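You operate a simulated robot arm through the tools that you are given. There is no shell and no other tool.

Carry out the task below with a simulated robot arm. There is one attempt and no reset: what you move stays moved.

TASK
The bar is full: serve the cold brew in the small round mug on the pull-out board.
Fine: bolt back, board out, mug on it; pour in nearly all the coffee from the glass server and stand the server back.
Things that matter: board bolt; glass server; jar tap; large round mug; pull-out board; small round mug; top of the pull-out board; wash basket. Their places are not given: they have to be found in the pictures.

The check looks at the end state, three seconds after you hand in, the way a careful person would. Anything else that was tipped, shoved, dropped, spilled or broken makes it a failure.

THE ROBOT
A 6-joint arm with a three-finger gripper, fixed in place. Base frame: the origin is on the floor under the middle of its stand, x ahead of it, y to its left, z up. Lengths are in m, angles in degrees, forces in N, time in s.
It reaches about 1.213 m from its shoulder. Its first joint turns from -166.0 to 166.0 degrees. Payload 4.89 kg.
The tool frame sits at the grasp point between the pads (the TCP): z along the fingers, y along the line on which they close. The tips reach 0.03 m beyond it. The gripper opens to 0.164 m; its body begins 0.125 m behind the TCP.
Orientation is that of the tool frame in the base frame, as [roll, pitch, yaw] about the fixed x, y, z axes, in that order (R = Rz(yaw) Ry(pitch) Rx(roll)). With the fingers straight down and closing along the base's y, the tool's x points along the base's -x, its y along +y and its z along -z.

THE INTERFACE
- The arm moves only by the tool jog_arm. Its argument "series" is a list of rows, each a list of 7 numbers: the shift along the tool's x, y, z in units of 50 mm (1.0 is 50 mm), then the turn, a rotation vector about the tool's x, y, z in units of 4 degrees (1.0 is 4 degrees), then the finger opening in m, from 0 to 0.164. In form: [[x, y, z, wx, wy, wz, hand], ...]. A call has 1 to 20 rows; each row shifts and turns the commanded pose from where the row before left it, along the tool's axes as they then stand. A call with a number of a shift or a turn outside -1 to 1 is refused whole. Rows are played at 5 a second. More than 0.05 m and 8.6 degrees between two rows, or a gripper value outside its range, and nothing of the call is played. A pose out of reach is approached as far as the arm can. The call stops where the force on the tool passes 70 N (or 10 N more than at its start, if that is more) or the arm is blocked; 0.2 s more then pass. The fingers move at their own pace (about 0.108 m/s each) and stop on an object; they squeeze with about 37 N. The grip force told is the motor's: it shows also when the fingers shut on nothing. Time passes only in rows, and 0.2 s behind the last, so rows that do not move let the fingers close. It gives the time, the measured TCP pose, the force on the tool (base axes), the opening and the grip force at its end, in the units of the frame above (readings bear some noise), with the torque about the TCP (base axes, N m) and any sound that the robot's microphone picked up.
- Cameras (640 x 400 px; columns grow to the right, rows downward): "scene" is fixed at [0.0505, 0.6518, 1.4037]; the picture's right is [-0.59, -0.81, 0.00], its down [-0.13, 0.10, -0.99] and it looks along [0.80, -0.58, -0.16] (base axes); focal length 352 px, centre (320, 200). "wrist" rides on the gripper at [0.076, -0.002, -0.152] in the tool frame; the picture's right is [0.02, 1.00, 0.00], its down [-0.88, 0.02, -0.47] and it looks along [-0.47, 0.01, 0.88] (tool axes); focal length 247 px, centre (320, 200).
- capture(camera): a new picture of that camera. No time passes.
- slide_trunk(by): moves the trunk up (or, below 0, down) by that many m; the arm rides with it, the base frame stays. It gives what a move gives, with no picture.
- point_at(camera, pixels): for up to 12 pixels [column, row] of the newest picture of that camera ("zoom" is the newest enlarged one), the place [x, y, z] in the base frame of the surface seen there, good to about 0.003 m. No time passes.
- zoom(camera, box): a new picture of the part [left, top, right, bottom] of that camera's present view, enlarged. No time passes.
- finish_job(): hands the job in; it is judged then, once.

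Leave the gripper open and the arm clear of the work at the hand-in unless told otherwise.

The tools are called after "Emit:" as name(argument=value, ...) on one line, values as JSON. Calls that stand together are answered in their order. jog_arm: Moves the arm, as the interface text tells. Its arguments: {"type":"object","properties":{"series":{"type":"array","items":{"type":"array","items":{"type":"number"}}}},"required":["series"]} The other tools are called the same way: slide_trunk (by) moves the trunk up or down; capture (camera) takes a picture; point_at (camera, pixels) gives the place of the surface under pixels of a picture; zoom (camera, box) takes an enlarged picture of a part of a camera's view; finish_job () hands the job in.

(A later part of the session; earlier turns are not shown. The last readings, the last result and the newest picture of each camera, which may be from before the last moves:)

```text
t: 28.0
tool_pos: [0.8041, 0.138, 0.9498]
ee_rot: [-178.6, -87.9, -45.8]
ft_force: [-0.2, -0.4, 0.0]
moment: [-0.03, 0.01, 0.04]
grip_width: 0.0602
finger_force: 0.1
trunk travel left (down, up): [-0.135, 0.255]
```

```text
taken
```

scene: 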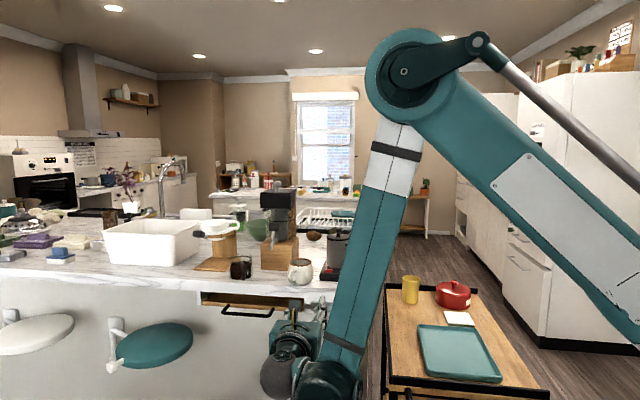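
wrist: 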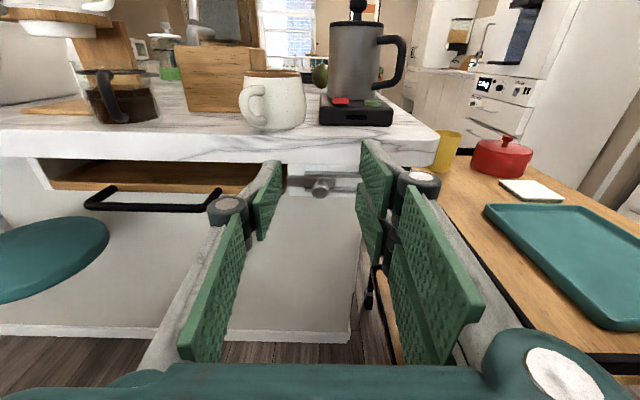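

Good: the TCP is at z 0.95 and the bolt is straight ahead at wrist pixel (321,190). I'll zoom in and measure bolt, handle, board.

Emit:
zoom(camera="wrist", box=[240, 140, 400, 240])

Emit:
point_at(camera="wrist", pixels=[[321, 190], [321, 184], [300, 181], [345, 175], [345, 188], [360, 182], [290, 182], [155, 206], [95, 198], [214, 197], [218, 188], [60, 183]])

Emit:
zoom(camera="wrist", box=[20, 40, 260, 230])

```text
4.00 times, centred on (320, 190) of wrist
```

zoom: 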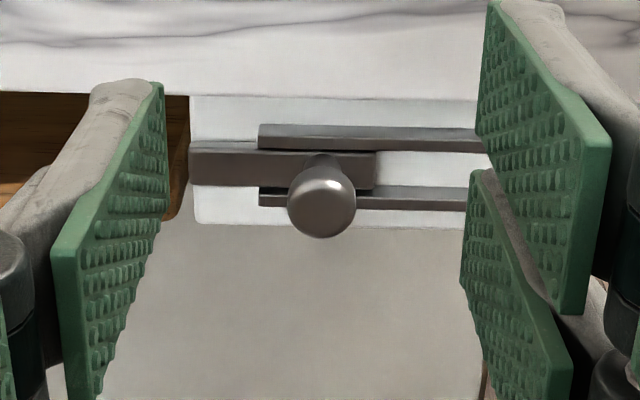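

```text
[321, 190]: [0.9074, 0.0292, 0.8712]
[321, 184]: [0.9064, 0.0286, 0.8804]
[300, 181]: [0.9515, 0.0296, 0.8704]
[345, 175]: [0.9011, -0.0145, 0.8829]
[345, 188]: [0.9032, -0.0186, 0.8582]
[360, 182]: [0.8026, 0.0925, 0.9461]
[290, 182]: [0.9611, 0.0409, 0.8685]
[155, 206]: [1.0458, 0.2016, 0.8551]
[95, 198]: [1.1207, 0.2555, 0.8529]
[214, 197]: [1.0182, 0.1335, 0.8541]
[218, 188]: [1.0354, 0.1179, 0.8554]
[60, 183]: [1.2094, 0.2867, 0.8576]
```

```text
2.11 times, centred on (140, 135) of wrist
```

zoom: 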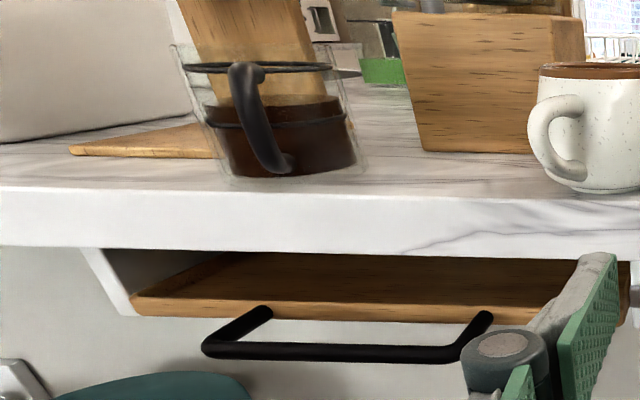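

The knob's face is at (0.907, 0.029, 0.871), radius about 0.0095; it must slide to the right along the rails, i.e. in −e = (−0.696, −0.718). I'll lower the trunk 0.078 to bring the TCP to knob height, then test a small forward step to see how the commanded pose behaves after the reach limit.

Emit:
slide_trunk(by=-0.078)

Emit:
jog_arm(series=[[0, 0, 0.4, 0, 0, 0, 0.06]])

```text
t: 29.2
tool_pos: [0.8023, 0.1367, 0.8715]
ee_rot: [-178.5, -87.9, -45.8]
ft_force: [0.3, -0.6, 0.3]
moment: [0.01, 0.03, 0.01]
grip_width: 0.06
finger_force: 0.1
trunk travel left (down, up): [-0.057, 0.333]
```

```text
t: 29.6
tool_pos: [0.8183, 0.1237, 0.8701]
ee_rot: [-178.5, -87.9, -45.8]
ft_force: [-0.5, -0.3, 1.2]
moment: [0.0, 0.02, 0.01]
grip_width: 0.0601
finger_force: 0.1
trunk travel left (down, up): [-0.057, 0.333]
```

The commanded pose follows the measured one. Now I advance to just in front of the knob (TCP t −0.59), shifting 6 mm right to centre on it.

Emit:
jog_arm(series=[[0.03, 0.04, 0.59, 0, 0, 0, 0.06], [0.03, 0.04, 0.59, 0, 0, 0, 0.06], [0.03, 0.04, 0.59, 0, 0, 0, 0.06]])

Emit:
zoom(camera="wrist", box=[220, 120, 420, 260])

```text
t: 30.4
tool_pos: [0.8777, 0.0581, 0.8724]
ee_rot: [-178.5, -87.8, -45.8]
ft_force: [-0.9, 1.0, 0.4]
moment: [0.01, 0.01, -0.05]
grip_width: 0.06
finger_force: 0.0
trunk travel left (down, up): [-0.057, 0.333]
```

```text
2.86 times, centred on (320, 190) of wrist
```

zoom: 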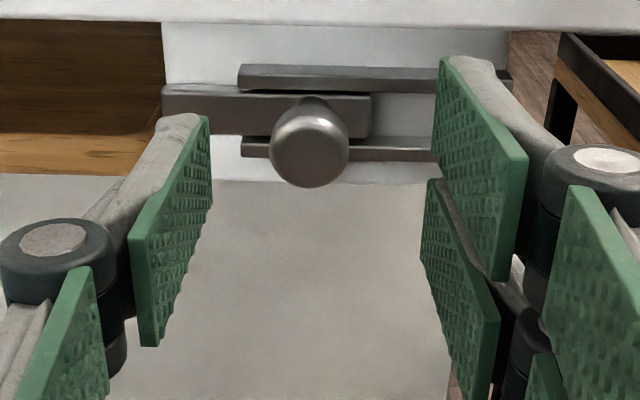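

The knob sits centred between the fingers. I go 28 mm forward and narrow the fingers to 0.032 around the knob.

Emit:
jog_arm(series=[[0, 0, 0.28, 0, 0, 0, 0.06], [0.02, 0, 0.28, 0, 0, 0, 0.06], [0, 0, 0, 0, 0, 0, 0.032], [0, 0, 0, 0, 0, 0, 0.032]])

Emit:
zoom(camera="wrist", box=[220, 120, 420, 260])

```text
t: 31.4
tool_pos: [0.8974, 0.0378, 0.8719]
ee_rot: [-178.3, -87.9, -45.9]
ft_force: [-0.7, -0.1, 0.3]
moment: [0.0, -0.01, -0.01]
grip_width: 0.032
finger_force: 0.1
trunk travel left (down, up): [-0.057, 0.333]
```

```text
2.86 times, centred on (320, 190) of wrist
```

zoom: 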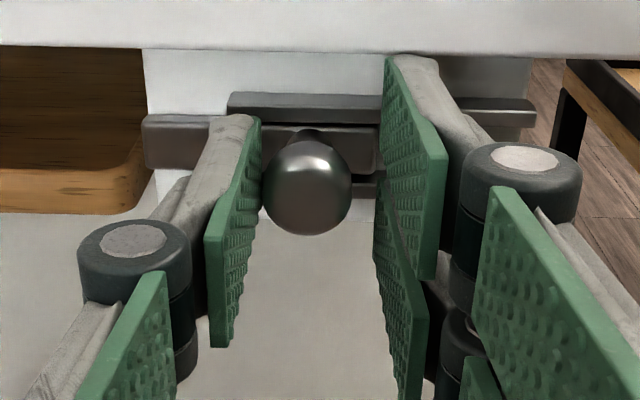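

The left single finger is right beside the knob. Now I slide right (+tool y) 40 mm in 8 mm steps.

Emit:
jog_arm(series=[[0, 0.16, 0, 0, 0, 0, 0.032], [0, 0.16, 0, 0, 0, 0, 0.032], [0, 0.16, 0, 0, 0, 0, 0.032], [0, 0.16, 0, 0, 0, 0, 0.032], [0, 0.16, 0, 0, 0, 0, 0.032]])

Emit:
zoom(camera="wrist", box=[220, 120, 420, 260])

```text
t: 32.6
tool_pos: [0.872, 0.0111, 0.8694]
ee_rot: [-179.5, -87.9, -44.5]
ft_force: [29.8, 13.6, 4.9]
moment: [-0.07, -0.29, 0.34]
grip_width: 0.044
finger_force: 15.1
trunk travel left (down, up): [-0.057, 0.333]
```

```text
2.86 times, centred on (320, 190) of wrist
```

zoom: 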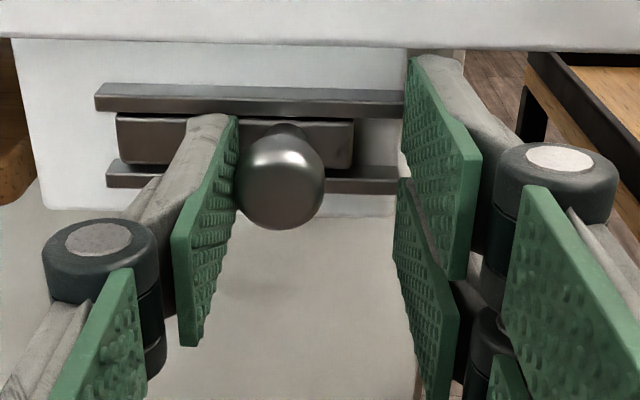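

The bolt has moved about 30 mm and now resists with about 30 N. I'll check the knob's place against the rails to see if it's at its stop.

Emit:
point_at(camera="zoom", pixels=[[280, 185], [350, 135], [120, 135], [100, 100], [395, 105], [20, 100], [300, 60], [60, 170]])

Emit:
jog_arm(series=[[0, 0.08, 0, 0, 0, 0, 0.032], [0, 0, 0, 0, 0, 0, 0.032]])

Emit:
zoom(camera="wrist", box=[220, 120, 420, 260])

```text
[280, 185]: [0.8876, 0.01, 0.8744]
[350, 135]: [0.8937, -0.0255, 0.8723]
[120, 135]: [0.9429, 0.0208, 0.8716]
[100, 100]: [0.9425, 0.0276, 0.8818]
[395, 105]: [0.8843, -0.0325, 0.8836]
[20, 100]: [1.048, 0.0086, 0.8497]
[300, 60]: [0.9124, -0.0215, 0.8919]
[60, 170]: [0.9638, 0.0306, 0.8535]
```

```text
t: 33.2
tool_pos: [0.8689, 0.0076, 0.8706]
ee_rot: [179.6, -87.8, -43.7]
ft_force: [47.8, 25.8, 12.7]
moment: [0.05, -0.53, 0.59]
grip_width: 0.0523
finger_force: 25.2
trunk travel left (down, up): [-0.057, 0.333]
```

```text
2.86 times, centred on (320, 190) of wrist
```

zoom: 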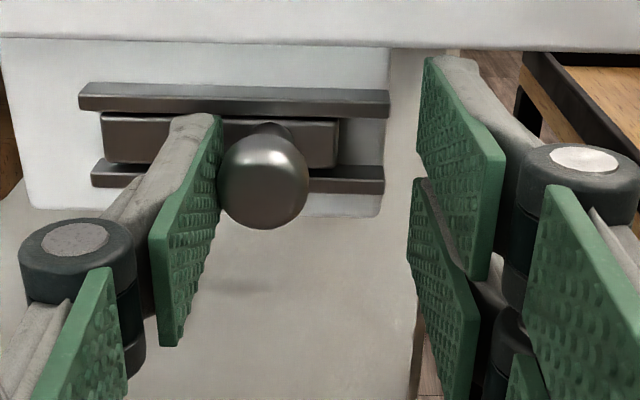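

No further movement at 54 N: the bolt is at its stop (bar left end now s≈0.671, about 25–28 mm back). I relieve the push by 8 mm, open, and back straight out 90 mm.

Emit:
jog_arm(series=[[0, -0.16, 0, 0, 0, 0, 0.06], [0, 0, 0, 0, 0, 0, 0.06], [0, 0, -0.6, 0, 0, 0, 0.06], [0, 0, -0.6, 0, 0, 0, 0.06], [0, 0, -0.6, 0, 0, 0, 0.06]])

Emit:
capture(camera="wrist")

Emit:
zoom(camera="wrist", box=[220, 120, 420, 260])

```text
t: 34.4
tool_pos: [0.8165, 0.0783, 0.8882]
ee_rot: [-178.9, -87.6, -45.6]
ft_force: [1.1, -0.7, -0.7]
moment: [-0.06, -0.05, -0.02]
grip_width: 0.0599
finger_force: 0.0
out of reach, approached as far as the arm can: row 4, 5
trunk travel left (down, up): [-0.057, 0.333]
```

```text
taken
```

wrist: 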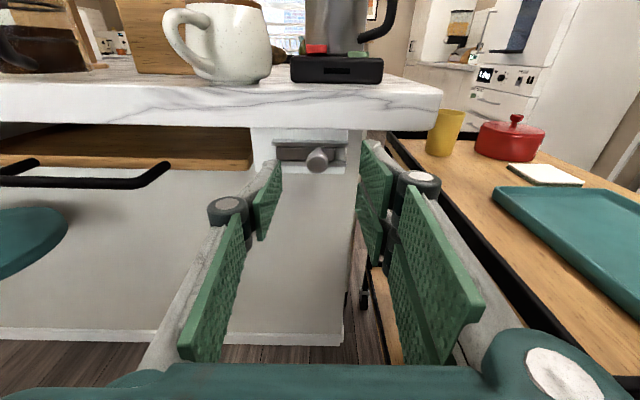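

```text
2.86 times, centred on (320, 190) of wrist
```

zoom: 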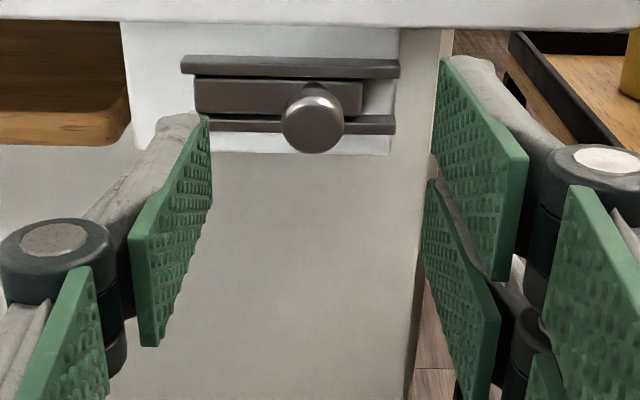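

The bolt is clear of the board now, and it stayed back. The arm can't fold closer here, which is fine. Before the handle I'll check the stool height and position, since the pull goes toward it.

Emit:
capture(camera="scene")

Emit:
point_at(camera="scene", pixels=[[155, 345], [190, 330], [125, 360], [185, 350], [117, 330], [110, 367], [250, 313], [222, 313], [35, 335], [230, 300], [210, 298]])

```text
taken
```

scene: 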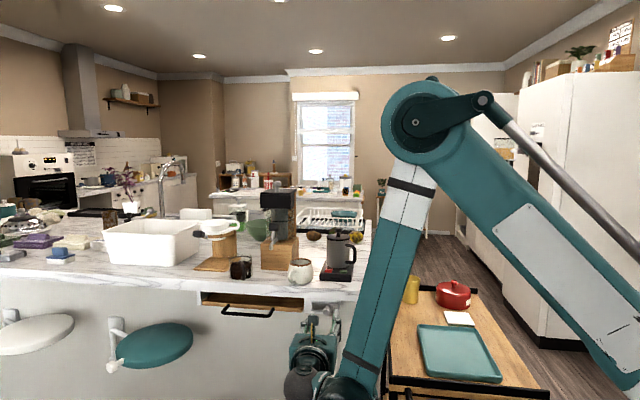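

```text
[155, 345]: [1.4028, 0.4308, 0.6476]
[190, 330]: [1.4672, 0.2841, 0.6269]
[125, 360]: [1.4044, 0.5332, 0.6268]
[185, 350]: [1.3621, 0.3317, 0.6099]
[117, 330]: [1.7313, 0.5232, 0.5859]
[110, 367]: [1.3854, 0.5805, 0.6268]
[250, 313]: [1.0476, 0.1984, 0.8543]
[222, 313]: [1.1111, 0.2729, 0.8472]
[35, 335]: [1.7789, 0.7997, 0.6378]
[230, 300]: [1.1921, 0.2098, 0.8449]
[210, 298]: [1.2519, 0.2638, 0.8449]
```

Stool seats are low (z≈0.65) and off to the left — no conflict. The board top is at z≈0.845. I'll move left 0.26 m to stand in front of the handle's middle (tips stay 5 cm outside it), then roll the hand 90° so the fingers close vertically.

Emit:
jog_arm(series=[[0, -0.872, 0, 0, 0, 0, 0.07], [0, -0.872, 0, 0, 0, 0, 0.07], [0, -0.872, 0, 0, 0, 0, 0.07], [0, -0.872, 0, 0, 0, 0, 0.07], [0, -0.872, 0, 0, 0, 0, 0.07], [0, -0.872, 0, 0, 0, 0, 0.07], [0, 0, 0, 0, 0, 1, 0.07], [0, 0, 0, 0, 0, 1, 0.07], [0, 0, 0, 0, 0, 1, 0.07], [0, 0, 0, 0, 0, 1, 0.07], [0, 0, 0, 0, 0, 1, 0.07]])

Emit:
capture(camera="wrist")

```text
t: 36.8
tool_pos: [0.9978, 0.2663, 0.8844]
ee_rot: [-96.2, -69.8, -128.5]
ft_force: [-0.3, 0.3, -0.3]
moment: [-0.01, -0.02, 0.02]
grip_width: 0.0702
finger_force: 0.0
trunk travel left (down, up): [-0.057, 0.333]
```

```text
taken
```

wrist: 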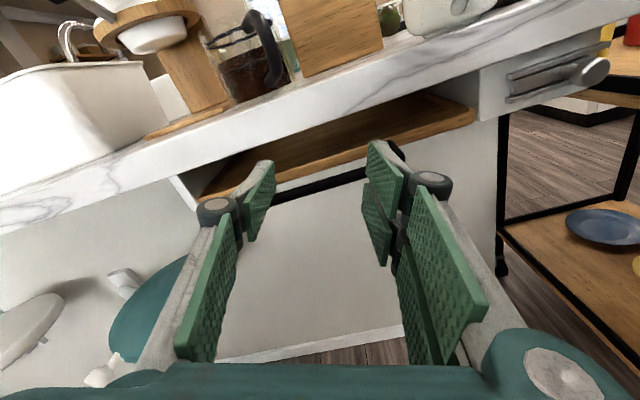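

The roll works. The cart's lower shelf shows at the right (blue plate at (605,225), something at (637,265)). I'll zoom there in case another mug is hidden there.

Emit:
zoom(camera="wrist", box=[480, 60, 640, 340])

Emit:
point_at(camera="wrist", pixels=[[605, 225], [637, 265], [550, 240], [620, 90]])

```text
1.43 times, centred on (560, 200) of wrist
```

zoom: 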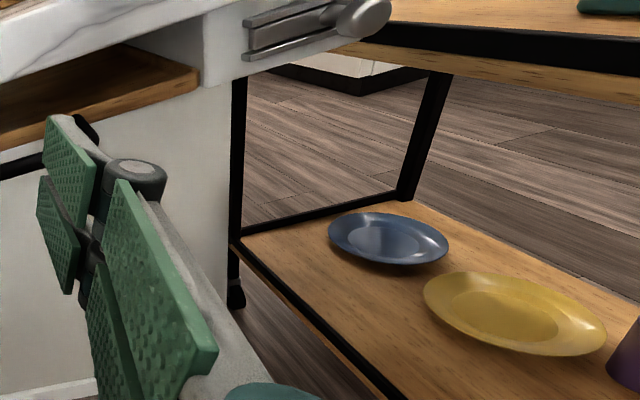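

```text
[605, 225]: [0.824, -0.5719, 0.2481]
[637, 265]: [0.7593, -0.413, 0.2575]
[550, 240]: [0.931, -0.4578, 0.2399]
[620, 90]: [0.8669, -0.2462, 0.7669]
```

The lower shelf (z≈0.25) has plates and a purple thing; I'll look at it later. I continue the roll (17.5 more steps) at this place.

Emit:
jog_arm(series=[[0, 0, 0, 0, 0, 1, 0.07], [0, 0, 0, 0, 0, 1, 0.07], [0, 0, 0, 0, 0, 1, 0.07], [0, 0, 0, 0, 0, 1, 0.07], [0, 0, 0, 0, 0, 1, 0.07], [0, 0, 0, 0, 0, 1, 0.07], [0, 0, 0, 0, 0, 1, 0.07], [0, 0, 0, 0, 0, 1, 0.07], [0, 0, 0, 0, 0, 1, 0.07], [0, 0, 0, 0, 0, 1, 0.07], [0, 0, 0, 0, 0, 1, 0.07], [0, 0, 0, 0, 0, 1, 0.07], [0, 0, 0, 0, 0, 1, 0.07], [0, 0, 0, 0, 0, 1, 0.07], [0, 0, 0, 0, 0, 1, 0.07], [0, 0, 0, 0, 0, 1, 0.07], [0, 0, 0, 0, 0, 1, 0.07], [0, 0, 0, 0, 0, 0.5, 0.07]])

Emit:
capture(camera="wrist")

Emit:
capture(camera="scene")

```text
t: 40.6
tool_pos: [0.999, 0.2664, 0.8832]
ee_rot: [-92.2, 0.1, -134.3]
ft_force: [-0.1, 0.0, -0.9]
moment: [-0.03, 0.04, -0.01]
grip_width: 0.0701
finger_force: 0.0
trunk travel left (down, up): [-0.057, 0.333]
```

```text
taken
```

wrist: 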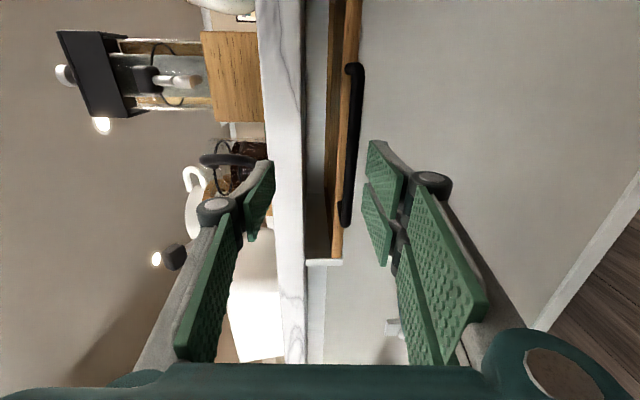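

```text
taken
```

scene: 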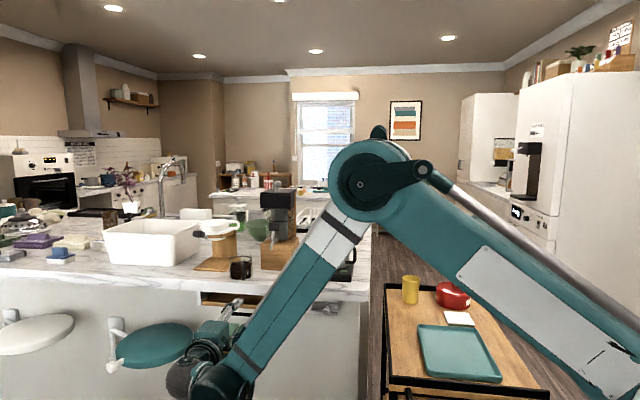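

The fingers now close vertically, with the pair below. I'll measure the handle bar again in this picture (bar from (352,70) to (345,220)).

Emit:
point_at(camera="wrist", pixels=[[355, 100], [352, 150], [346, 200], [356, 120], [338, 100], [338, 240], [347, 20], [360, 66], [343, 226]])

Emit:
zoom(camera="wrist", box=[260, 40, 440, 280])

```text
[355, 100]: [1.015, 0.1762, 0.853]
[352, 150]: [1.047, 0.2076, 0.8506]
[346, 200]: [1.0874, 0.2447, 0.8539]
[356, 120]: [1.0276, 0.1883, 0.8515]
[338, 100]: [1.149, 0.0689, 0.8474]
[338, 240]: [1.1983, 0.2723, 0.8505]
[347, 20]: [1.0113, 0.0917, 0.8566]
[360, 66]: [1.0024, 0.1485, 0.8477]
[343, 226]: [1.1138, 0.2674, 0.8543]
```

```text
1.67 times, centred on (350, 160) of wrist
```

zoom: 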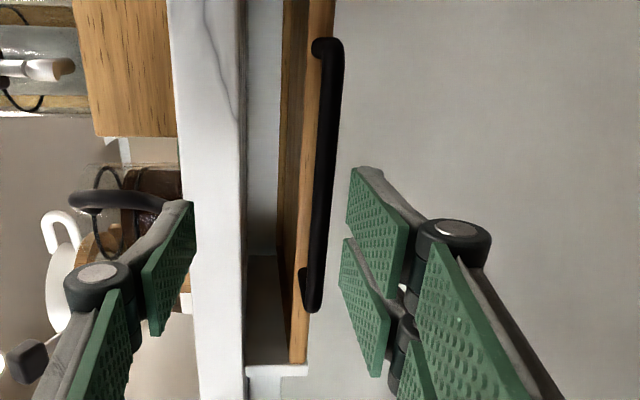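

Bar centre: s≈0.886, t≈−0.612, z≈0.851. I lower 29 mm, advance 78 mm with the fingers open 0.07 around the bar, then look before closing.

Emit:
jog_arm(series=[[0, 0.58, 0, 0, 0, 0, 0.07], [0, 0, 0.5, 0, 0, 0, 0.07], [0, 0, 0.5, 0, 0, 0, 0.07], [0, 0, 0.5, 0, 0, 0, 0.07]])

Emit:
capture(camera="wrist")

```text
t: 41.6
tool_pos: [1.0525, 0.2155, 0.8536]
ee_rot: [-92.1, 0.1, -134.2]
ft_force: [-1.0, 1.2, 0.6]
moment: [0.06, 0.05, 0.04]
grip_width: 0.0699
finger_force: 0.1
trunk travel left (down, up): [-0.057, 0.333]
```

```text
taken
```

wrist: 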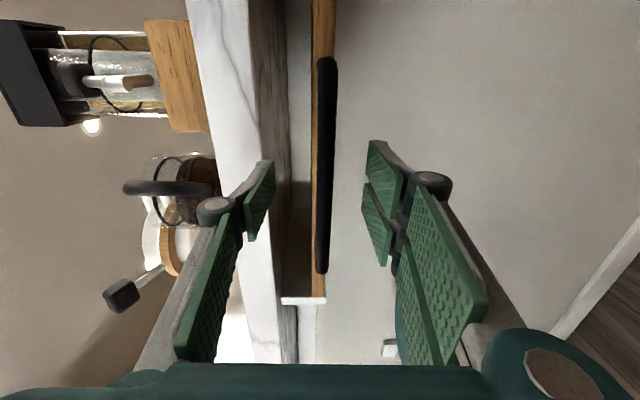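

Aligned: I nudge 6 mm forward and 2 mm down, then close on the bar.

Emit:
jog_arm(series=[[0, 0.04, 0.12, 0, 0, 0, 0.07], [0, 0, 0, 0, 0, 0, 0.0], [0, 0, 0, 0, 0, 0, 0.0], [0, 0, 0, 0, 0, 0, 0.0], [0, 0, 0, 0, 0, 0, 0.0]])

Emit:
capture(camera="wrist")

```text
t: 42.8
tool_pos: [1.0568, 0.2092, 0.8491]
ee_rot: [-92.1, 0.0, -134.3]
ft_force: [-1.7, -3.1, -13.3]
moment: [-0.04, 0.06, 0.04]
grip_width: 0.0104
finger_force: 45.0
trunk travel left (down, up): [-0.057, 0.333]
```

```text
taken
```

wrist: 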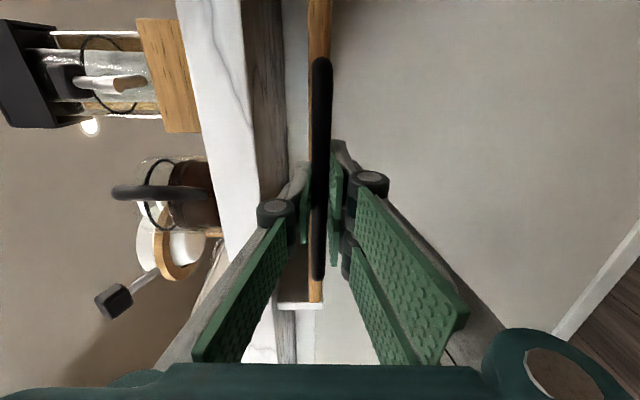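

Gripped (opening 0.0104, 45 N). The bar pulls slightly down on the hand, so I ease 1 mm down and pull straight out 50 mm, correcting for the 2° tilt.

Emit:
jog_arm(series=[[0, 0.02, 0, 0, 0, 0, 0.0], [0, 0.012, -0.33, 0, 0, 0, 0.0], [0, 0.012, -0.33, 0, 0, 0, 0.0], [0, 0.012, -0.34, 0, 0, 0, 0.0]])

Emit:
capture(camera="scene")

```text
t: 43.8
tool_pos: [1.0188, 0.2475, 0.8498]
ee_rot: [-92.1, 0.0, -134.2]
ft_force: [17.2, 15.4, 9.8]
moment: [-0.02, 0.0, 1.29]
grip_width: 0.0103
finger_force: 44.9
trunk travel left (down, up): [-0.057, 0.333]
```

```text
taken
```

scene: 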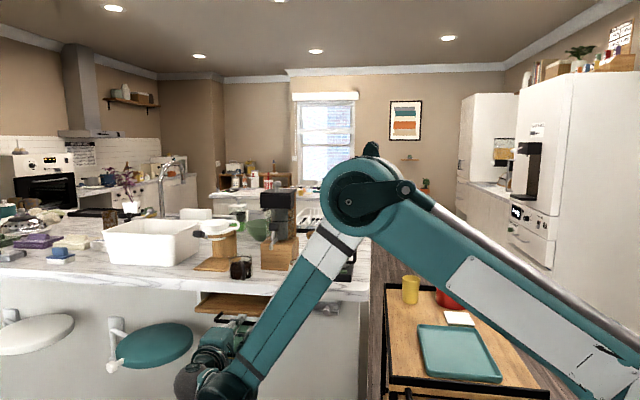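

The board moves (54 mm). There's a 23 N sideways force along +e, so the true slide direction is slightly to the +e side. I'll shift 1.5 mm that way to see it relax.

Emit:
jog_arm(series=[[-0.03, 0.01, 0, 0, 0, 0, 0.0], [0, 0, 0, 0, 0, 0, 0.0]])

```text
t: 44.4
tool_pos: [1.0205, 0.2474, 0.8505]
ee_rot: [-92.1, 0.1, -134.2]
ft_force: [7.9, 9.3, 23.7]
moment: [-0.12, 0.06, -0.1]
grip_width: 0.0102
finger_force: 45.2
trunk travel left (down, up): [-0.057, 0.333]
```

Sideways force halved and the twist vanished; the upward force says I'm ~1 mm low. I raise 0.9 mm and continue pulling along a heading of about 133°.

Emit:
jog_arm(series=[[-0.015, -0.018, 0, 0, 0, 0, 0.0], [-0.017, 0.012, -0.33, 0, 0, 0, 0.0], [-0.017, 0.012, -0.33, 0, 0, 0, 0.0], [-0.017, 0.012, -0.33, 0, 0, 0, 0.0]])

```text
t: 45.4
tool_pos: [0.9883, 0.2802, 0.8499]
ee_rot: [-92.3, 0.1, -134.6]
ft_force: [-31.6, -30.7, -18.0]
moment: [-0.16, 0.23, -0.14]
grip_width: 0.0107
finger_force: 44.9
trunk travel left (down, up): [-0.057, 0.333]
```

Now the side force reversed (−44 N along e), so 133° was too much; the true slide is about 134.6°. I shift back 1.5 mm and check.

Emit:
jog_arm(series=[[0.03, 0.014, 0, 0, 0, 0, 0.0], [0, 0, 0, 0, 0, 0, 0.0]])

Emit:
capture(camera="scene")

Emit:
capture(camera="wrist")

```text
t: 46.0
tool_pos: [0.9886, 0.2823, 0.8494]
ee_rot: [-92.1, 0.1, -134.4]
ft_force: [-22.2, -23.3, -11.5]
moment: [-0.19, 0.16, -0.47]
grip_width: 0.0103
finger_force: 45.0
trunk travel left (down, up): [-0.057, 0.333]
```

```text
taken
```

scene: 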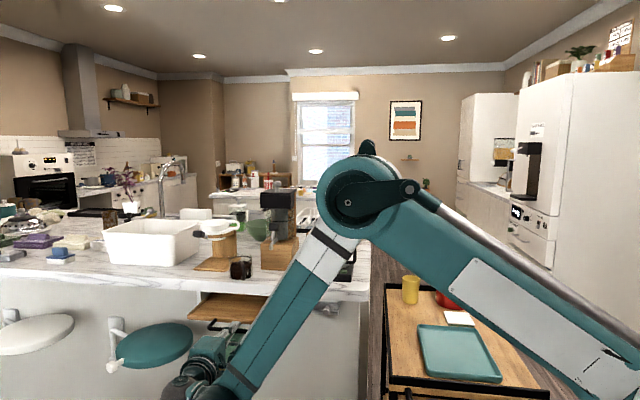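

```text
taken
```

wrist: 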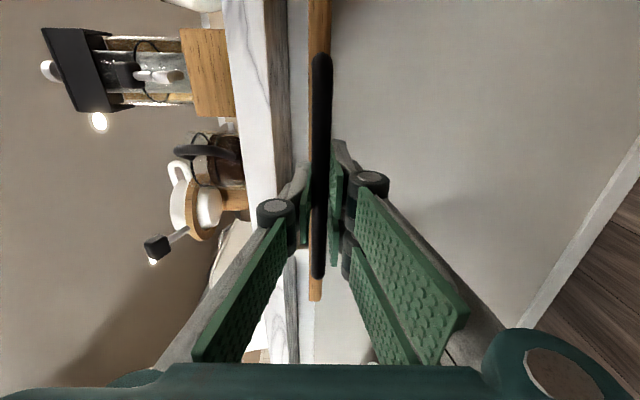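

The board is about 0.1 m out. I relieve a bit more and pull another 50 mm along 134.7°.

Emit:
jog_arm(series=[[0.02, 0.008, 0, 0, 0, 0, 0.0], [-0.006, 0.012, -0.33, 0, 0, 0, 0.0], [-0.006, 0.012, -0.33, 0, 0, 0, 0.0], [-0.006, 0.012, -0.33, 0, 0, 0, 0.0], [0, 0, 0, 0, 0, 0, 0.0]])

```text
t: 47.2
tool_pos: [0.9529, 0.3171, 0.8508]
ee_rot: [-92.2, 0.1, -134.2]
ft_force: [9.4, 8.4, 13.5]
moment: [-0.05, 0.03, 0.89]
grip_width: 0.0103
finger_force: 44.6
trunk travel left (down, up): [-0.057, 0.333]
```

Forces are small now (13 N). Board 0.15 m out; I pull 60 mm more.

Emit:
jog_arm(series=[[-0.01, -0.006, -0.3, 0, 0, 0, 0.0], [-0.009, 0.011, -0.3, 0, 0, 0, 0.0], [-0.009, 0.011, -0.3, 0, 0, 0, 0.0], [-0.009, 0.011, -0.3, 0, 0, 0, 0.0], [0, 0, 0, 0, 0, 0, 0.0]])

Emit:
capture(camera="scene")

```text
t: 48.4
tool_pos: [0.9099, 0.3585, 0.8498]
ee_rot: [-92.1, 0.2, -134.3]
ft_force: [33.5, 11.3, 27.3]
moment: [-0.08, 0.09, 0.36]
grip_width: 0.0103
finger_force: 45.1
trunk travel left (down, up): [-0.057, 0.333]
```

```text
taken
```

scene: 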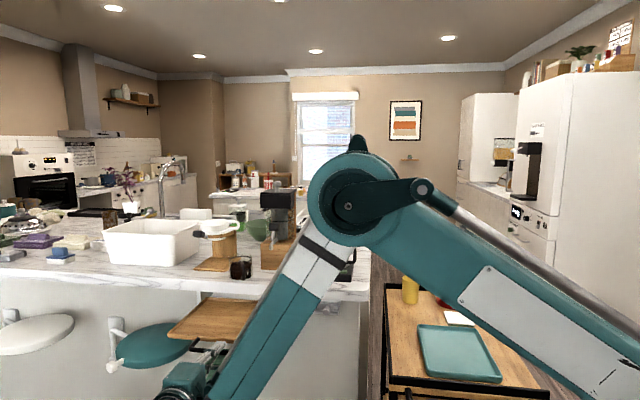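

Board 0.21 m out with some resistance starting. I relieve the side/vertical load and pull 15 mm more, to find the stop gently.

Emit:
jog_arm(series=[[-0.02, -0.016, 0, 0, 0, 0, 0.0], [-0.004, 0.006, -0.15, 0, 0, 0, 0.0], [-0.004, 0.006, -0.15, 0, 0, 0, 0.0], [0, 0, 0, 0, 0, 0, 0.0]])

```text
t: 49.4
tool_pos: [0.9007, 0.3683, 0.8509]
ee_rot: [-92.3, 0.1, -134.5]
ft_force: [8.1, -41.7, 5.3]
moment: [-0.41, 0.31, -0.58]
grip_width: 0.0114
finger_force: 45.5
trunk travel left (down, up): [-0.057, 0.333]
```

Resistance rose to 35 N along the pull: likely the stop. I'll check the board's place and whether the bar slipped in the fingers.

Emit:
capture(camera="wrist")

Emit:
zoom(camera="scene", box=[140, 240, 320, 400])

Emit:
point_at(camera="zoom", pixels=[[110, 330], [230, 230], [200, 300], [230, 352], [300, 220], [200, 190]])

```text
taken
```

wrist: 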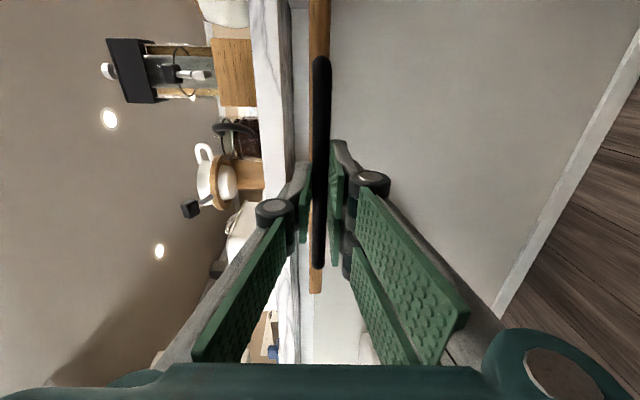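

```text
2.50 times, centred on (230, 320) of scene
```

zoom: 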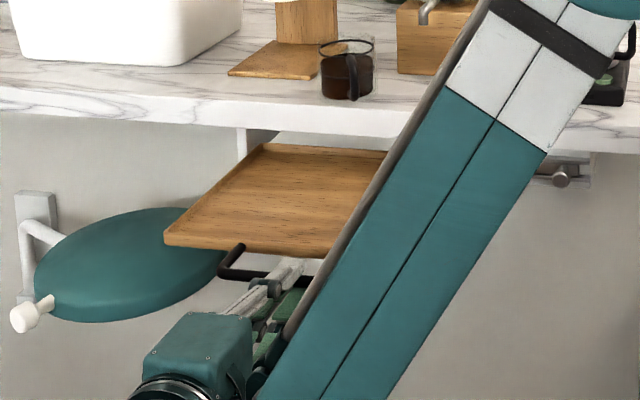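

```text
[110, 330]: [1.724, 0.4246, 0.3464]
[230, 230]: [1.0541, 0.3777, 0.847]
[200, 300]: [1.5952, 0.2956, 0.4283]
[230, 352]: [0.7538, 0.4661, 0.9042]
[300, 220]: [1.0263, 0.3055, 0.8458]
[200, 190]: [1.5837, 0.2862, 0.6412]
```

The board is nearly fully out: its rear rim shows just at the counter's edge. I ease the tension 1.5 mm, open the fingers, and back off 100 mm.

Emit:
jog_arm(series=[[0.01, 0, 0.03, 0, 0, 0, 0.0], [0, 0, 0, 0, 0, 0, 0.05], [0, 0, 0, 0, 0, 0, 0.05], [0, 0.01, -0.4, 0, 0, 0, 0.05], [0, 0.015, -0.8, 0, 0, 0, 0.05], [0, 0.015, -0.8, 0, 0, 0, 0.05]])

Emit:
capture(camera="scene")

Emit:
capture(camera="wrist")

```text
t: 50.8
tool_pos: [0.8283, 0.4393, 0.8513]
ee_rot: [-92.2, 0.1, -134.4]
ft_force: [1.0, -0.6, -0.4]
moment: [-0.01, -0.04, 0.01]
grip_width: 0.0501
finger_force: 0.0
trunk travel left (down, up): [-0.057, 0.333]
```

```text
taken
```

scene: 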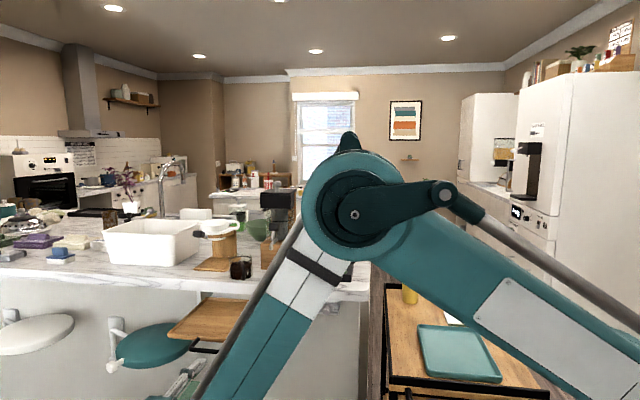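

```text
taken
```

wrist: 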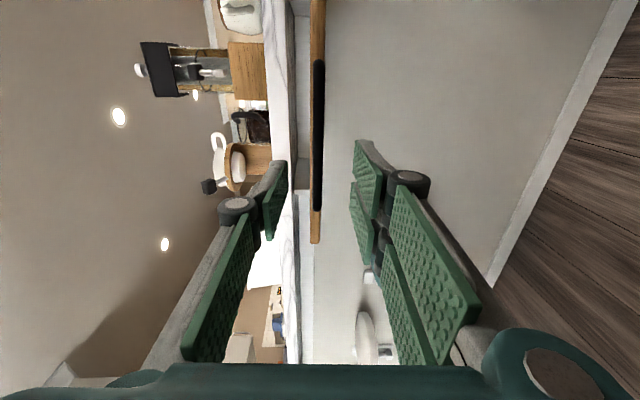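

The board is out and released. Next is the mug. I raise the trunk 0.2 for clearance and roll the hand back so the camera is on top again.

Emit:
slide_trunk(by=0.2)

Emit:
jog_arm(series=[[0, 0, 0, 0, 0, -1, 0.12], [0, 0, 0, 0, 0, -1, 0.12], [0, 0, 0, 0, 0, -1, 0.12], [0, 0, 0, 0, 0, -1, 0.12], [0, 0, 0, 0, 0, -1, 0.12], [0, 0, 0, 0, 0, -1, 0.12], [0, 0, 0, 0, 0, -1, 0.12], [0, 0, 0, 0, 0, -1, 0.12], [0, 0, 0, 0, 0, -1, 0.12], [0, 0, 0, 0, 0, -1, 0.12], [0, 0, 0, 0, 0, -1, 0.12], [0, 0, 0, 0, 0, -1, 0.12], [0, 0, 0, 0, 0, -1, 0.12], [0, 0, 0, 0, 0, -1, 0.12], [0, 0, 0, 0, 0, -1, 0.12], [0, 0, 0, 0, 0, -1, 0.12], [0, 0, 0, 0, 0, -1, 0.12], [0, 0, 0, 0, 0, -1, 0.12], [0, 0, 0, 0, 0, -1, 0.12], [0, 0, 0, 0, 0, -1, 0.12]])

Emit:
jog_arm(series=[[0, 0, 0, 0, 0, -1, 0.12], [0, 0, 0, 0, 0, -1, 0.12], [0, 0, 0, 0, 0, -0.5, 0.12]])

Emit:
capture(camera="wrist")

Emit:
capture(camera="scene")

```text
t: 52.9
tool_pos: [0.8274, 0.4396, 1.0513]
ee_rot: [-92.1, 0.0, -134.3]
ft_force: [-0.1, 0.3, 0.8]
moment: [0.0, -0.02, 0.02]
grip_width: 0.0499
finger_force: 0.1
trunk travel left (down, up): [-0.257, 0.133]
```

```text
t: 57.1
tool_pos: [0.8275, 0.4407, 1.0516]
ee_rot: [-102.2, -79.8, -122.3]
ft_force: [0.4, 0.9, -0.4]
moment: [0.02, -0.01, 0.0]
grip_width: 0.1201
finger_force: 0.0
trunk travel left (down, up): [-0.257, 0.133]
```

```text
t: 57.9
tool_pos: [0.8281, 0.4404, 1.0527]
ee_rot: [-179.3, -87.9, -45.0]
ft_force: [-1.0, -0.1, 0.4]
moment: [-0.02, -0.04, -0.02]
grip_width: 0.1202
finger_force: 0.0
trunk travel left (down, up): [-0.257, 0.133]
```

```text
taken
```

wrist: 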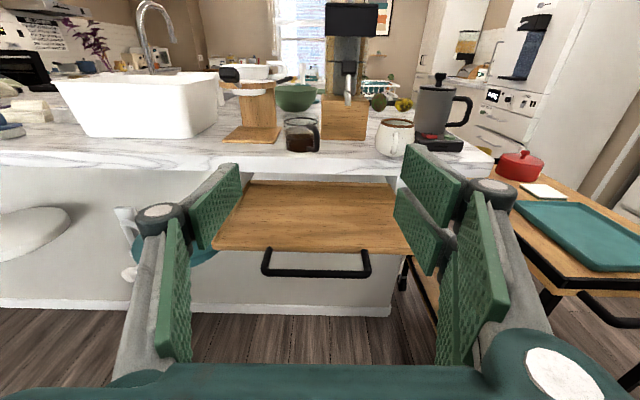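

```text
taken
```

scene: 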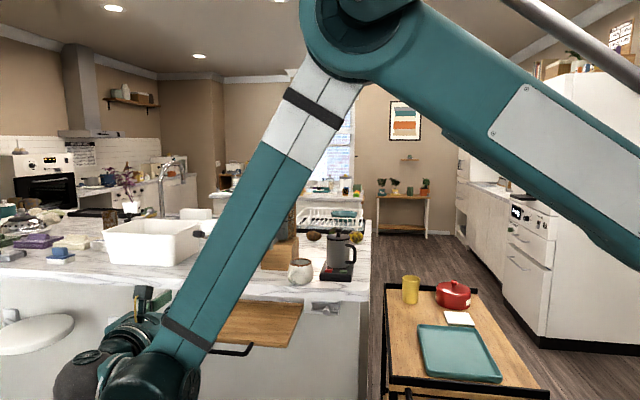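

A fine view: board out at wrist (320,215), server at (302,133), mug at (395,138), scale/kettle at (437,120). I'll measure all of these.

Emit:
zoom(camera="wrist", box=[260, 60, 480, 200])

Emit:
point_at(camera="zoom", pixels=[[395, 190], [362, 210], [428, 215], [350, 262], [400, 270], [455, 220], [500, 262], [180, 235], [310, 215], [240, 55], [262, 110], [255, 90]])

Emit:
point_at(camera="wrist", pixels=[[250, 182], [385, 184], [217, 248], [405, 252], [320, 215], [315, 252], [265, 262], [368, 262], [300, 185], [240, 215], [395, 215], [330, 244]])

```text
2.86 times, centred on (370, 130) of wrist
```

zoom: 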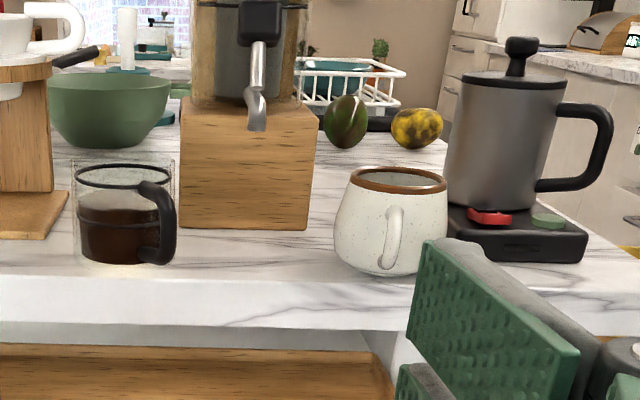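

```text
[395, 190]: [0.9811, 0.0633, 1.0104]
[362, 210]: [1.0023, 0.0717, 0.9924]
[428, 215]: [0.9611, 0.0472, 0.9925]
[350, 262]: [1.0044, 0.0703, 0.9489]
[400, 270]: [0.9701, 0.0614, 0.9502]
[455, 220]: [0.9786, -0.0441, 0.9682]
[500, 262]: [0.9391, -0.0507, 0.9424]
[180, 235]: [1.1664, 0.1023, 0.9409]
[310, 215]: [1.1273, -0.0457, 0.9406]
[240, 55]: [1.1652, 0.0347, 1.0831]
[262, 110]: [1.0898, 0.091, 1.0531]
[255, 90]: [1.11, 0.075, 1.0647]
```

```text
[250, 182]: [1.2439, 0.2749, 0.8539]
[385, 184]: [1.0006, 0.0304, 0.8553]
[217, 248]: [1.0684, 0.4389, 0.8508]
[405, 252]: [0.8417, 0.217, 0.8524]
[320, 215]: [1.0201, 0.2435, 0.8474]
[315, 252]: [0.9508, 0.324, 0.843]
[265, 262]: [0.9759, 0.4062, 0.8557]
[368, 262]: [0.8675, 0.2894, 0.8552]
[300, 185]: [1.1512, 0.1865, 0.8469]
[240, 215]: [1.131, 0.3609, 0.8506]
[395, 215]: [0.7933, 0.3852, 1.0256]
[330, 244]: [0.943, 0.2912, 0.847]
```

Board corners measured: its top spans roughly s-axis 0.33 × 0.24 m, centre (1.04, 0.24), top z 0.847 with a slight raised lip. Now the server in detail.

Emit:
zoom(camera="wrist", box=[270, 100, 340, 160])

Emit:
point_at(camera="zoom", pixels=[[125, 215], [170, 190], [300, 160], [385, 200], [225, 165], [225, 130], [230, 330], [130, 330], [420, 250], [425, 190], [380, 160], [400, 320]])

```text
6.67 times, centred on (305, 130) of wrist
```

zoom: 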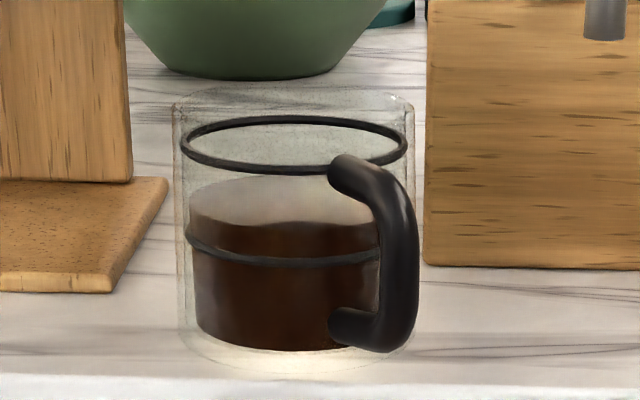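

```text
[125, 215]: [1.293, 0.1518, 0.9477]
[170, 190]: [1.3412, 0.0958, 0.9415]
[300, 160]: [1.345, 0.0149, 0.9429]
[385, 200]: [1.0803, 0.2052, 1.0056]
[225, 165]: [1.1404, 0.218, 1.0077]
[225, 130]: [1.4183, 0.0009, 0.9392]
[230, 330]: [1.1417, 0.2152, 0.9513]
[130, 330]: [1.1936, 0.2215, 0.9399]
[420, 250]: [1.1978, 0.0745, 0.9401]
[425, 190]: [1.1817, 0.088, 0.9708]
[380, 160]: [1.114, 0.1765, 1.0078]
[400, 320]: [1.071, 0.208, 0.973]
```

Findings: server centre is (1.1535, 0.1816), rim z≈1.018, radius ≈0.04, handle pointing 162°; mug centre (0.997, 0.033), belly radius 0.041, handle pointing ~120°; scale's nearest corner is 0.10 m to the mug's right; tap tip (1.09, 0.09, 1.053). I'll grasp the mug from outside with the hand tilted 30° down. First tilt, then travel to a pre-grasp 0.14 m back from it.

Emit:
jog_arm(series=[[0, 0, 0, 0, -1, 0, 0.12], [0, 0, 0, 0, -1, 0, 0.12], [0, 0, 0, 0, -1, 0, 0.12], [0, 0, 0, 0, -1, 0, 0.12], [0, 0, 0, 0, -1, 0, 0.12], [0, 0, 0, 0, -1, 0, 0.12], [0, 0, 0, 0, -1, 0, 0.12], [0.355, 0.434, 0.615, 0, 0, 0, 0.106], [0.355, 0.434, 0.615, 0, 0, 0, 0.106], [0.355, 0.434, 0.615, 0, 0, 0, 0.106], [0.355, 0.434, 0.615, 0, 0, 0, 0.106], [0.355, 0.434, 0.615, 0, 0, 0, 0.106], [0.355, 0.434, 0.615, 0, 0, 0, 0.106], [0.355, 0.434, 0.615, 0, 0, 0, 0.106], [0.355, 0.434, 0.615, 0, 0, 0, 0.106]])

Emit:
capture(camera="wrist")

Emit:
capture(camera="scene")

```text
t: 61.1
tool_pos: [0.9103, 0.1163, 1.0516]
ee_rot: [-179.9, -59.9, -44.3]
ft_force: [0.4, 0.0, -0.3]
moment: [-0.07, -0.04, -0.02]
grip_width: 0.1058
finger_force: 0.1
trunk travel left (down, up): [-0.257, 0.133]
```

```text
taken
```

wrist: 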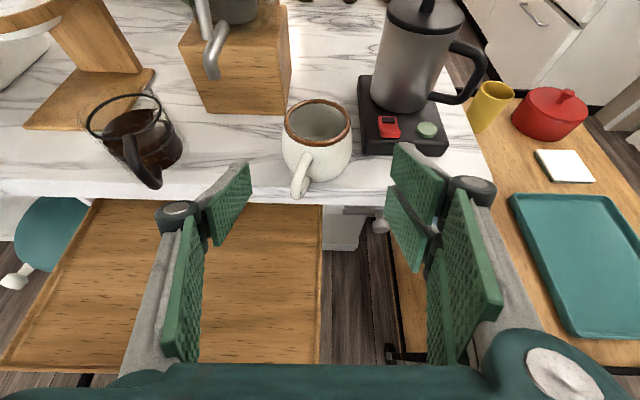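

```text
taken
```

scene: 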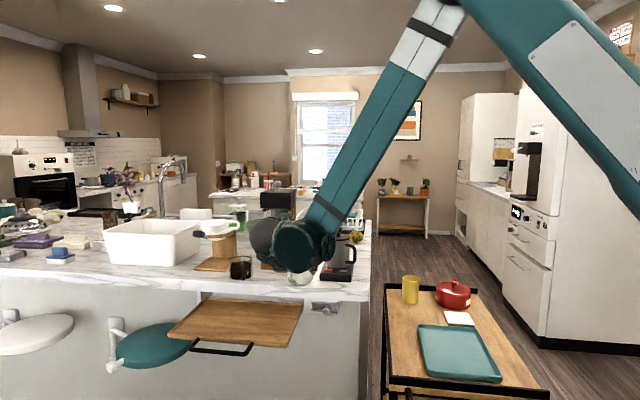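

Well aligned: mug at (317,140), handle towards the palm, between the fingers. I'll re-measure the mug rim and neighbours from this close view.

Emit:
zoom(camera="wrist", box=[250, 80, 450, 220])

Emit:
point_at(camera="wrist", pixels=[[286, 123], [348, 123], [317, 101], [316, 142], [284, 150], [351, 150], [318, 178], [298, 190], [359, 152], [369, 77], [318, 120]])

```text
2.86 times, centred on (350, 150) of wrist
```

zoom: 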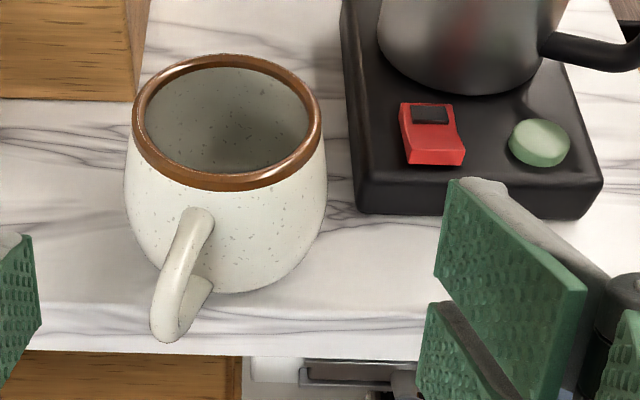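

```text
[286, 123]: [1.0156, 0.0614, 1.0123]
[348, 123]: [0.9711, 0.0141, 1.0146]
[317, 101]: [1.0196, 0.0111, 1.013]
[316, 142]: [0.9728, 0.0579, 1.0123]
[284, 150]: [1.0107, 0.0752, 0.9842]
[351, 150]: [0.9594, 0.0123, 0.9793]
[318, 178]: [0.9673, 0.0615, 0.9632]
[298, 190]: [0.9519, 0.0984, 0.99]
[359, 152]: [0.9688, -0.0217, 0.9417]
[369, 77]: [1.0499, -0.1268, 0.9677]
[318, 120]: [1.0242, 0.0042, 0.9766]
```

The scale's corner (0.969, −0.022) is closer than I want to the right-hand finger pair. I'll turn the heading from −44° to −60° (handle still towards the palm) so the fingertips miss it, re-centre at a pre-grasp 0.12 m back, and look.

Emit:
jog_arm(series=[[0, 0, 0, -0.866, 0, 0.5, 0.106], [0, 0, 0, -0.866, 0, 0.5, 0.106], [0, 0, 0, -0.866, 0, 0.5, 0.106], [0, 0, 0, -0.866, 0, 0.5, 0.106], [-0.116, -0.676, 0.062, 0, 0, 0, 0.106]])

Emit:
capture(camera="wrist")

```text
t: 62.3
tool_pos: [0.9392, 0.1342, 1.0481]
ee_rot: [-179.9, -59.7, -60.4]
ft_force: [-1.2, -0.7, 1.3]
moment: [0.16, -0.01, 0.16]
grip_width: 0.1059
finger_force: 0.0
trunk travel left (down, up): [-0.257, 0.133]
```

```text
taken
```

wrist: 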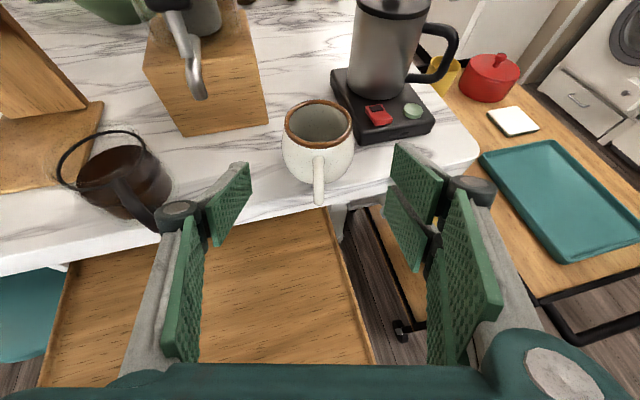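

Handle now points straight at the palm and the mug is centred. I advance 90 mm along the fingers and check again.

Emit:
jog_arm(series=[[0, 0, 0.6, 0, 0, 0, 0.106], [0, 0, 0.6, 0, 0, 0, 0.106], [0, 0, 0.6, 0, 0, 0, 0.106]])

Emit:
capture(camera="wrist")

Emit:
zoom(camera="wrist", box=[200, 80, 440, 240])

```text
t: 63.1
tool_pos: [0.9785, 0.0675, 1.0008]
ee_rot: [-179.9, -59.9, -60.4]
ft_force: [-1.0, 0.9, 0.0]
moment: [0.01, -0.03, 0.05]
grip_width: 0.1056
finger_force: 0.1
trunk travel left (down, up): [-0.257, 0.133]
```

```text
taken
```

wrist: 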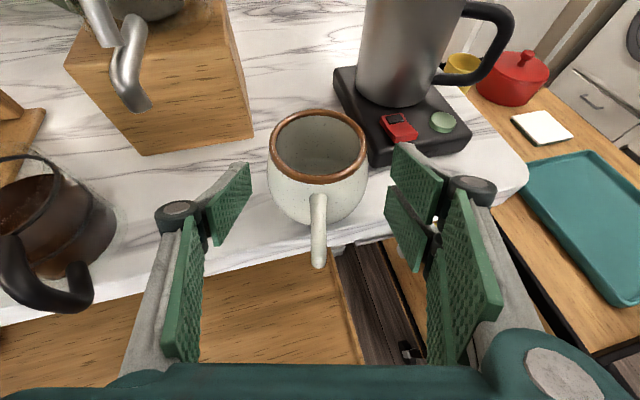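

```text
2.50 times, centred on (320, 160) of wrist
```

zoom: 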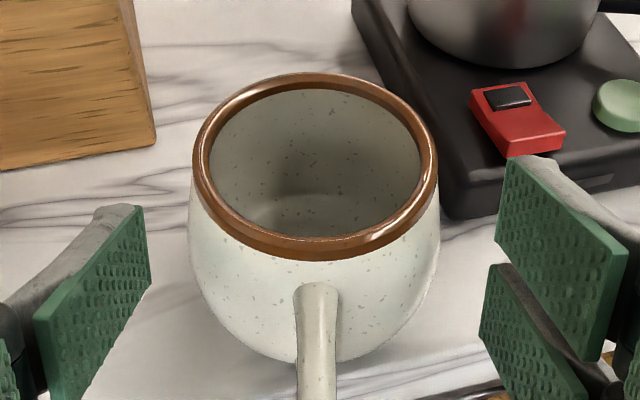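

I'll check the right-hand fingertips against the scale's edge before the last 30 mm.

Emit:
point_at(camera="zoom", pixels=[[512, 200], [490, 290], [452, 217], [448, 190], [480, 170], [530, 140], [550, 200], [141, 240], [250, 90], [230, 200], [390, 210]])

```text
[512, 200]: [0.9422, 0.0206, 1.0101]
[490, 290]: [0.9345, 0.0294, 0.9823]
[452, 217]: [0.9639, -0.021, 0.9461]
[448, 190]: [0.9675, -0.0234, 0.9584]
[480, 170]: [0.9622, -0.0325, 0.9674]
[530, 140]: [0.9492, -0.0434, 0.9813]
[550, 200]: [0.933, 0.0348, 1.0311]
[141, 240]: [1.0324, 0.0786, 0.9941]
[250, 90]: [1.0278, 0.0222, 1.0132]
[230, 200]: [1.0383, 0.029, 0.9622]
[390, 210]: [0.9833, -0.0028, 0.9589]
```

Clearance is 3 cm to the scale's front face. I advance the last 32 mm and close on the mug.

Emit:
jog_arm(series=[[0, 0, 0.32, 0, 0, 0, 0.106], [0, 0, 0.32, 0, 0, 0, 0.106], [0, 0, 0, 0, 0, 0, 0.106]])

Emit:
capture(camera="wrist")

```text
t: 63.9
tool_pos: [0.9903, 0.0431, 0.9857]
ee_rot: [179.9, -59.8, -60.3]
ft_force: [0.0, -0.9, -0.9]
moment: [-0.02, -0.02, -0.02]
grip_width: 0.1059
finger_force: 0.0
trunk travel left (down, up): [-0.257, 0.133]
```

```text
taken
```

wrist: 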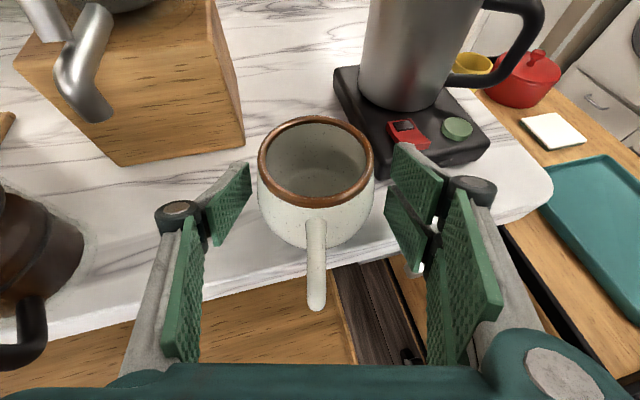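

The mug is centred between the pads. Closing now.

Emit:
jog_arm(series=[[0, 0, 0, 0, 0, 0, 0.06], [0, 0, 0, 0, 0, 0, 0.06], [0, 0, 0, 0, 0, 0, 0.06], [0, 0, 0, 0, 0, 0, 0.06]])

Emit:
capture(camera="wrist")

```text
t: 64.9
tool_pos: [0.9901, 0.0434, 0.9837]
ee_rot: [-179.9, -59.8, -60.3]
ft_force: [2.4, -0.5, 2.7]
moment: [-0.14, -0.01, 0.11]
grip_width: 0.0816
finger_force: 37.2
trunk travel left (down, up): [-0.257, 0.133]
```

```text
taken
```

wrist: 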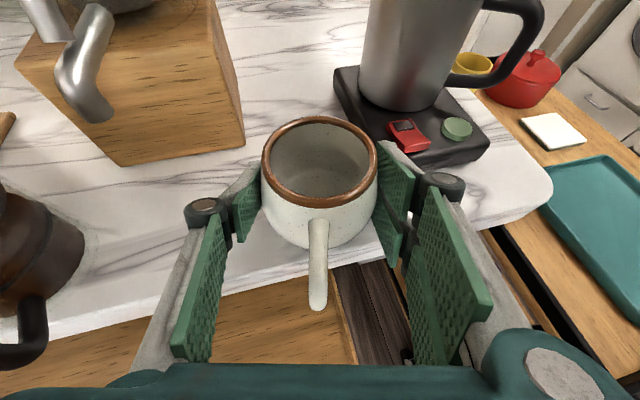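

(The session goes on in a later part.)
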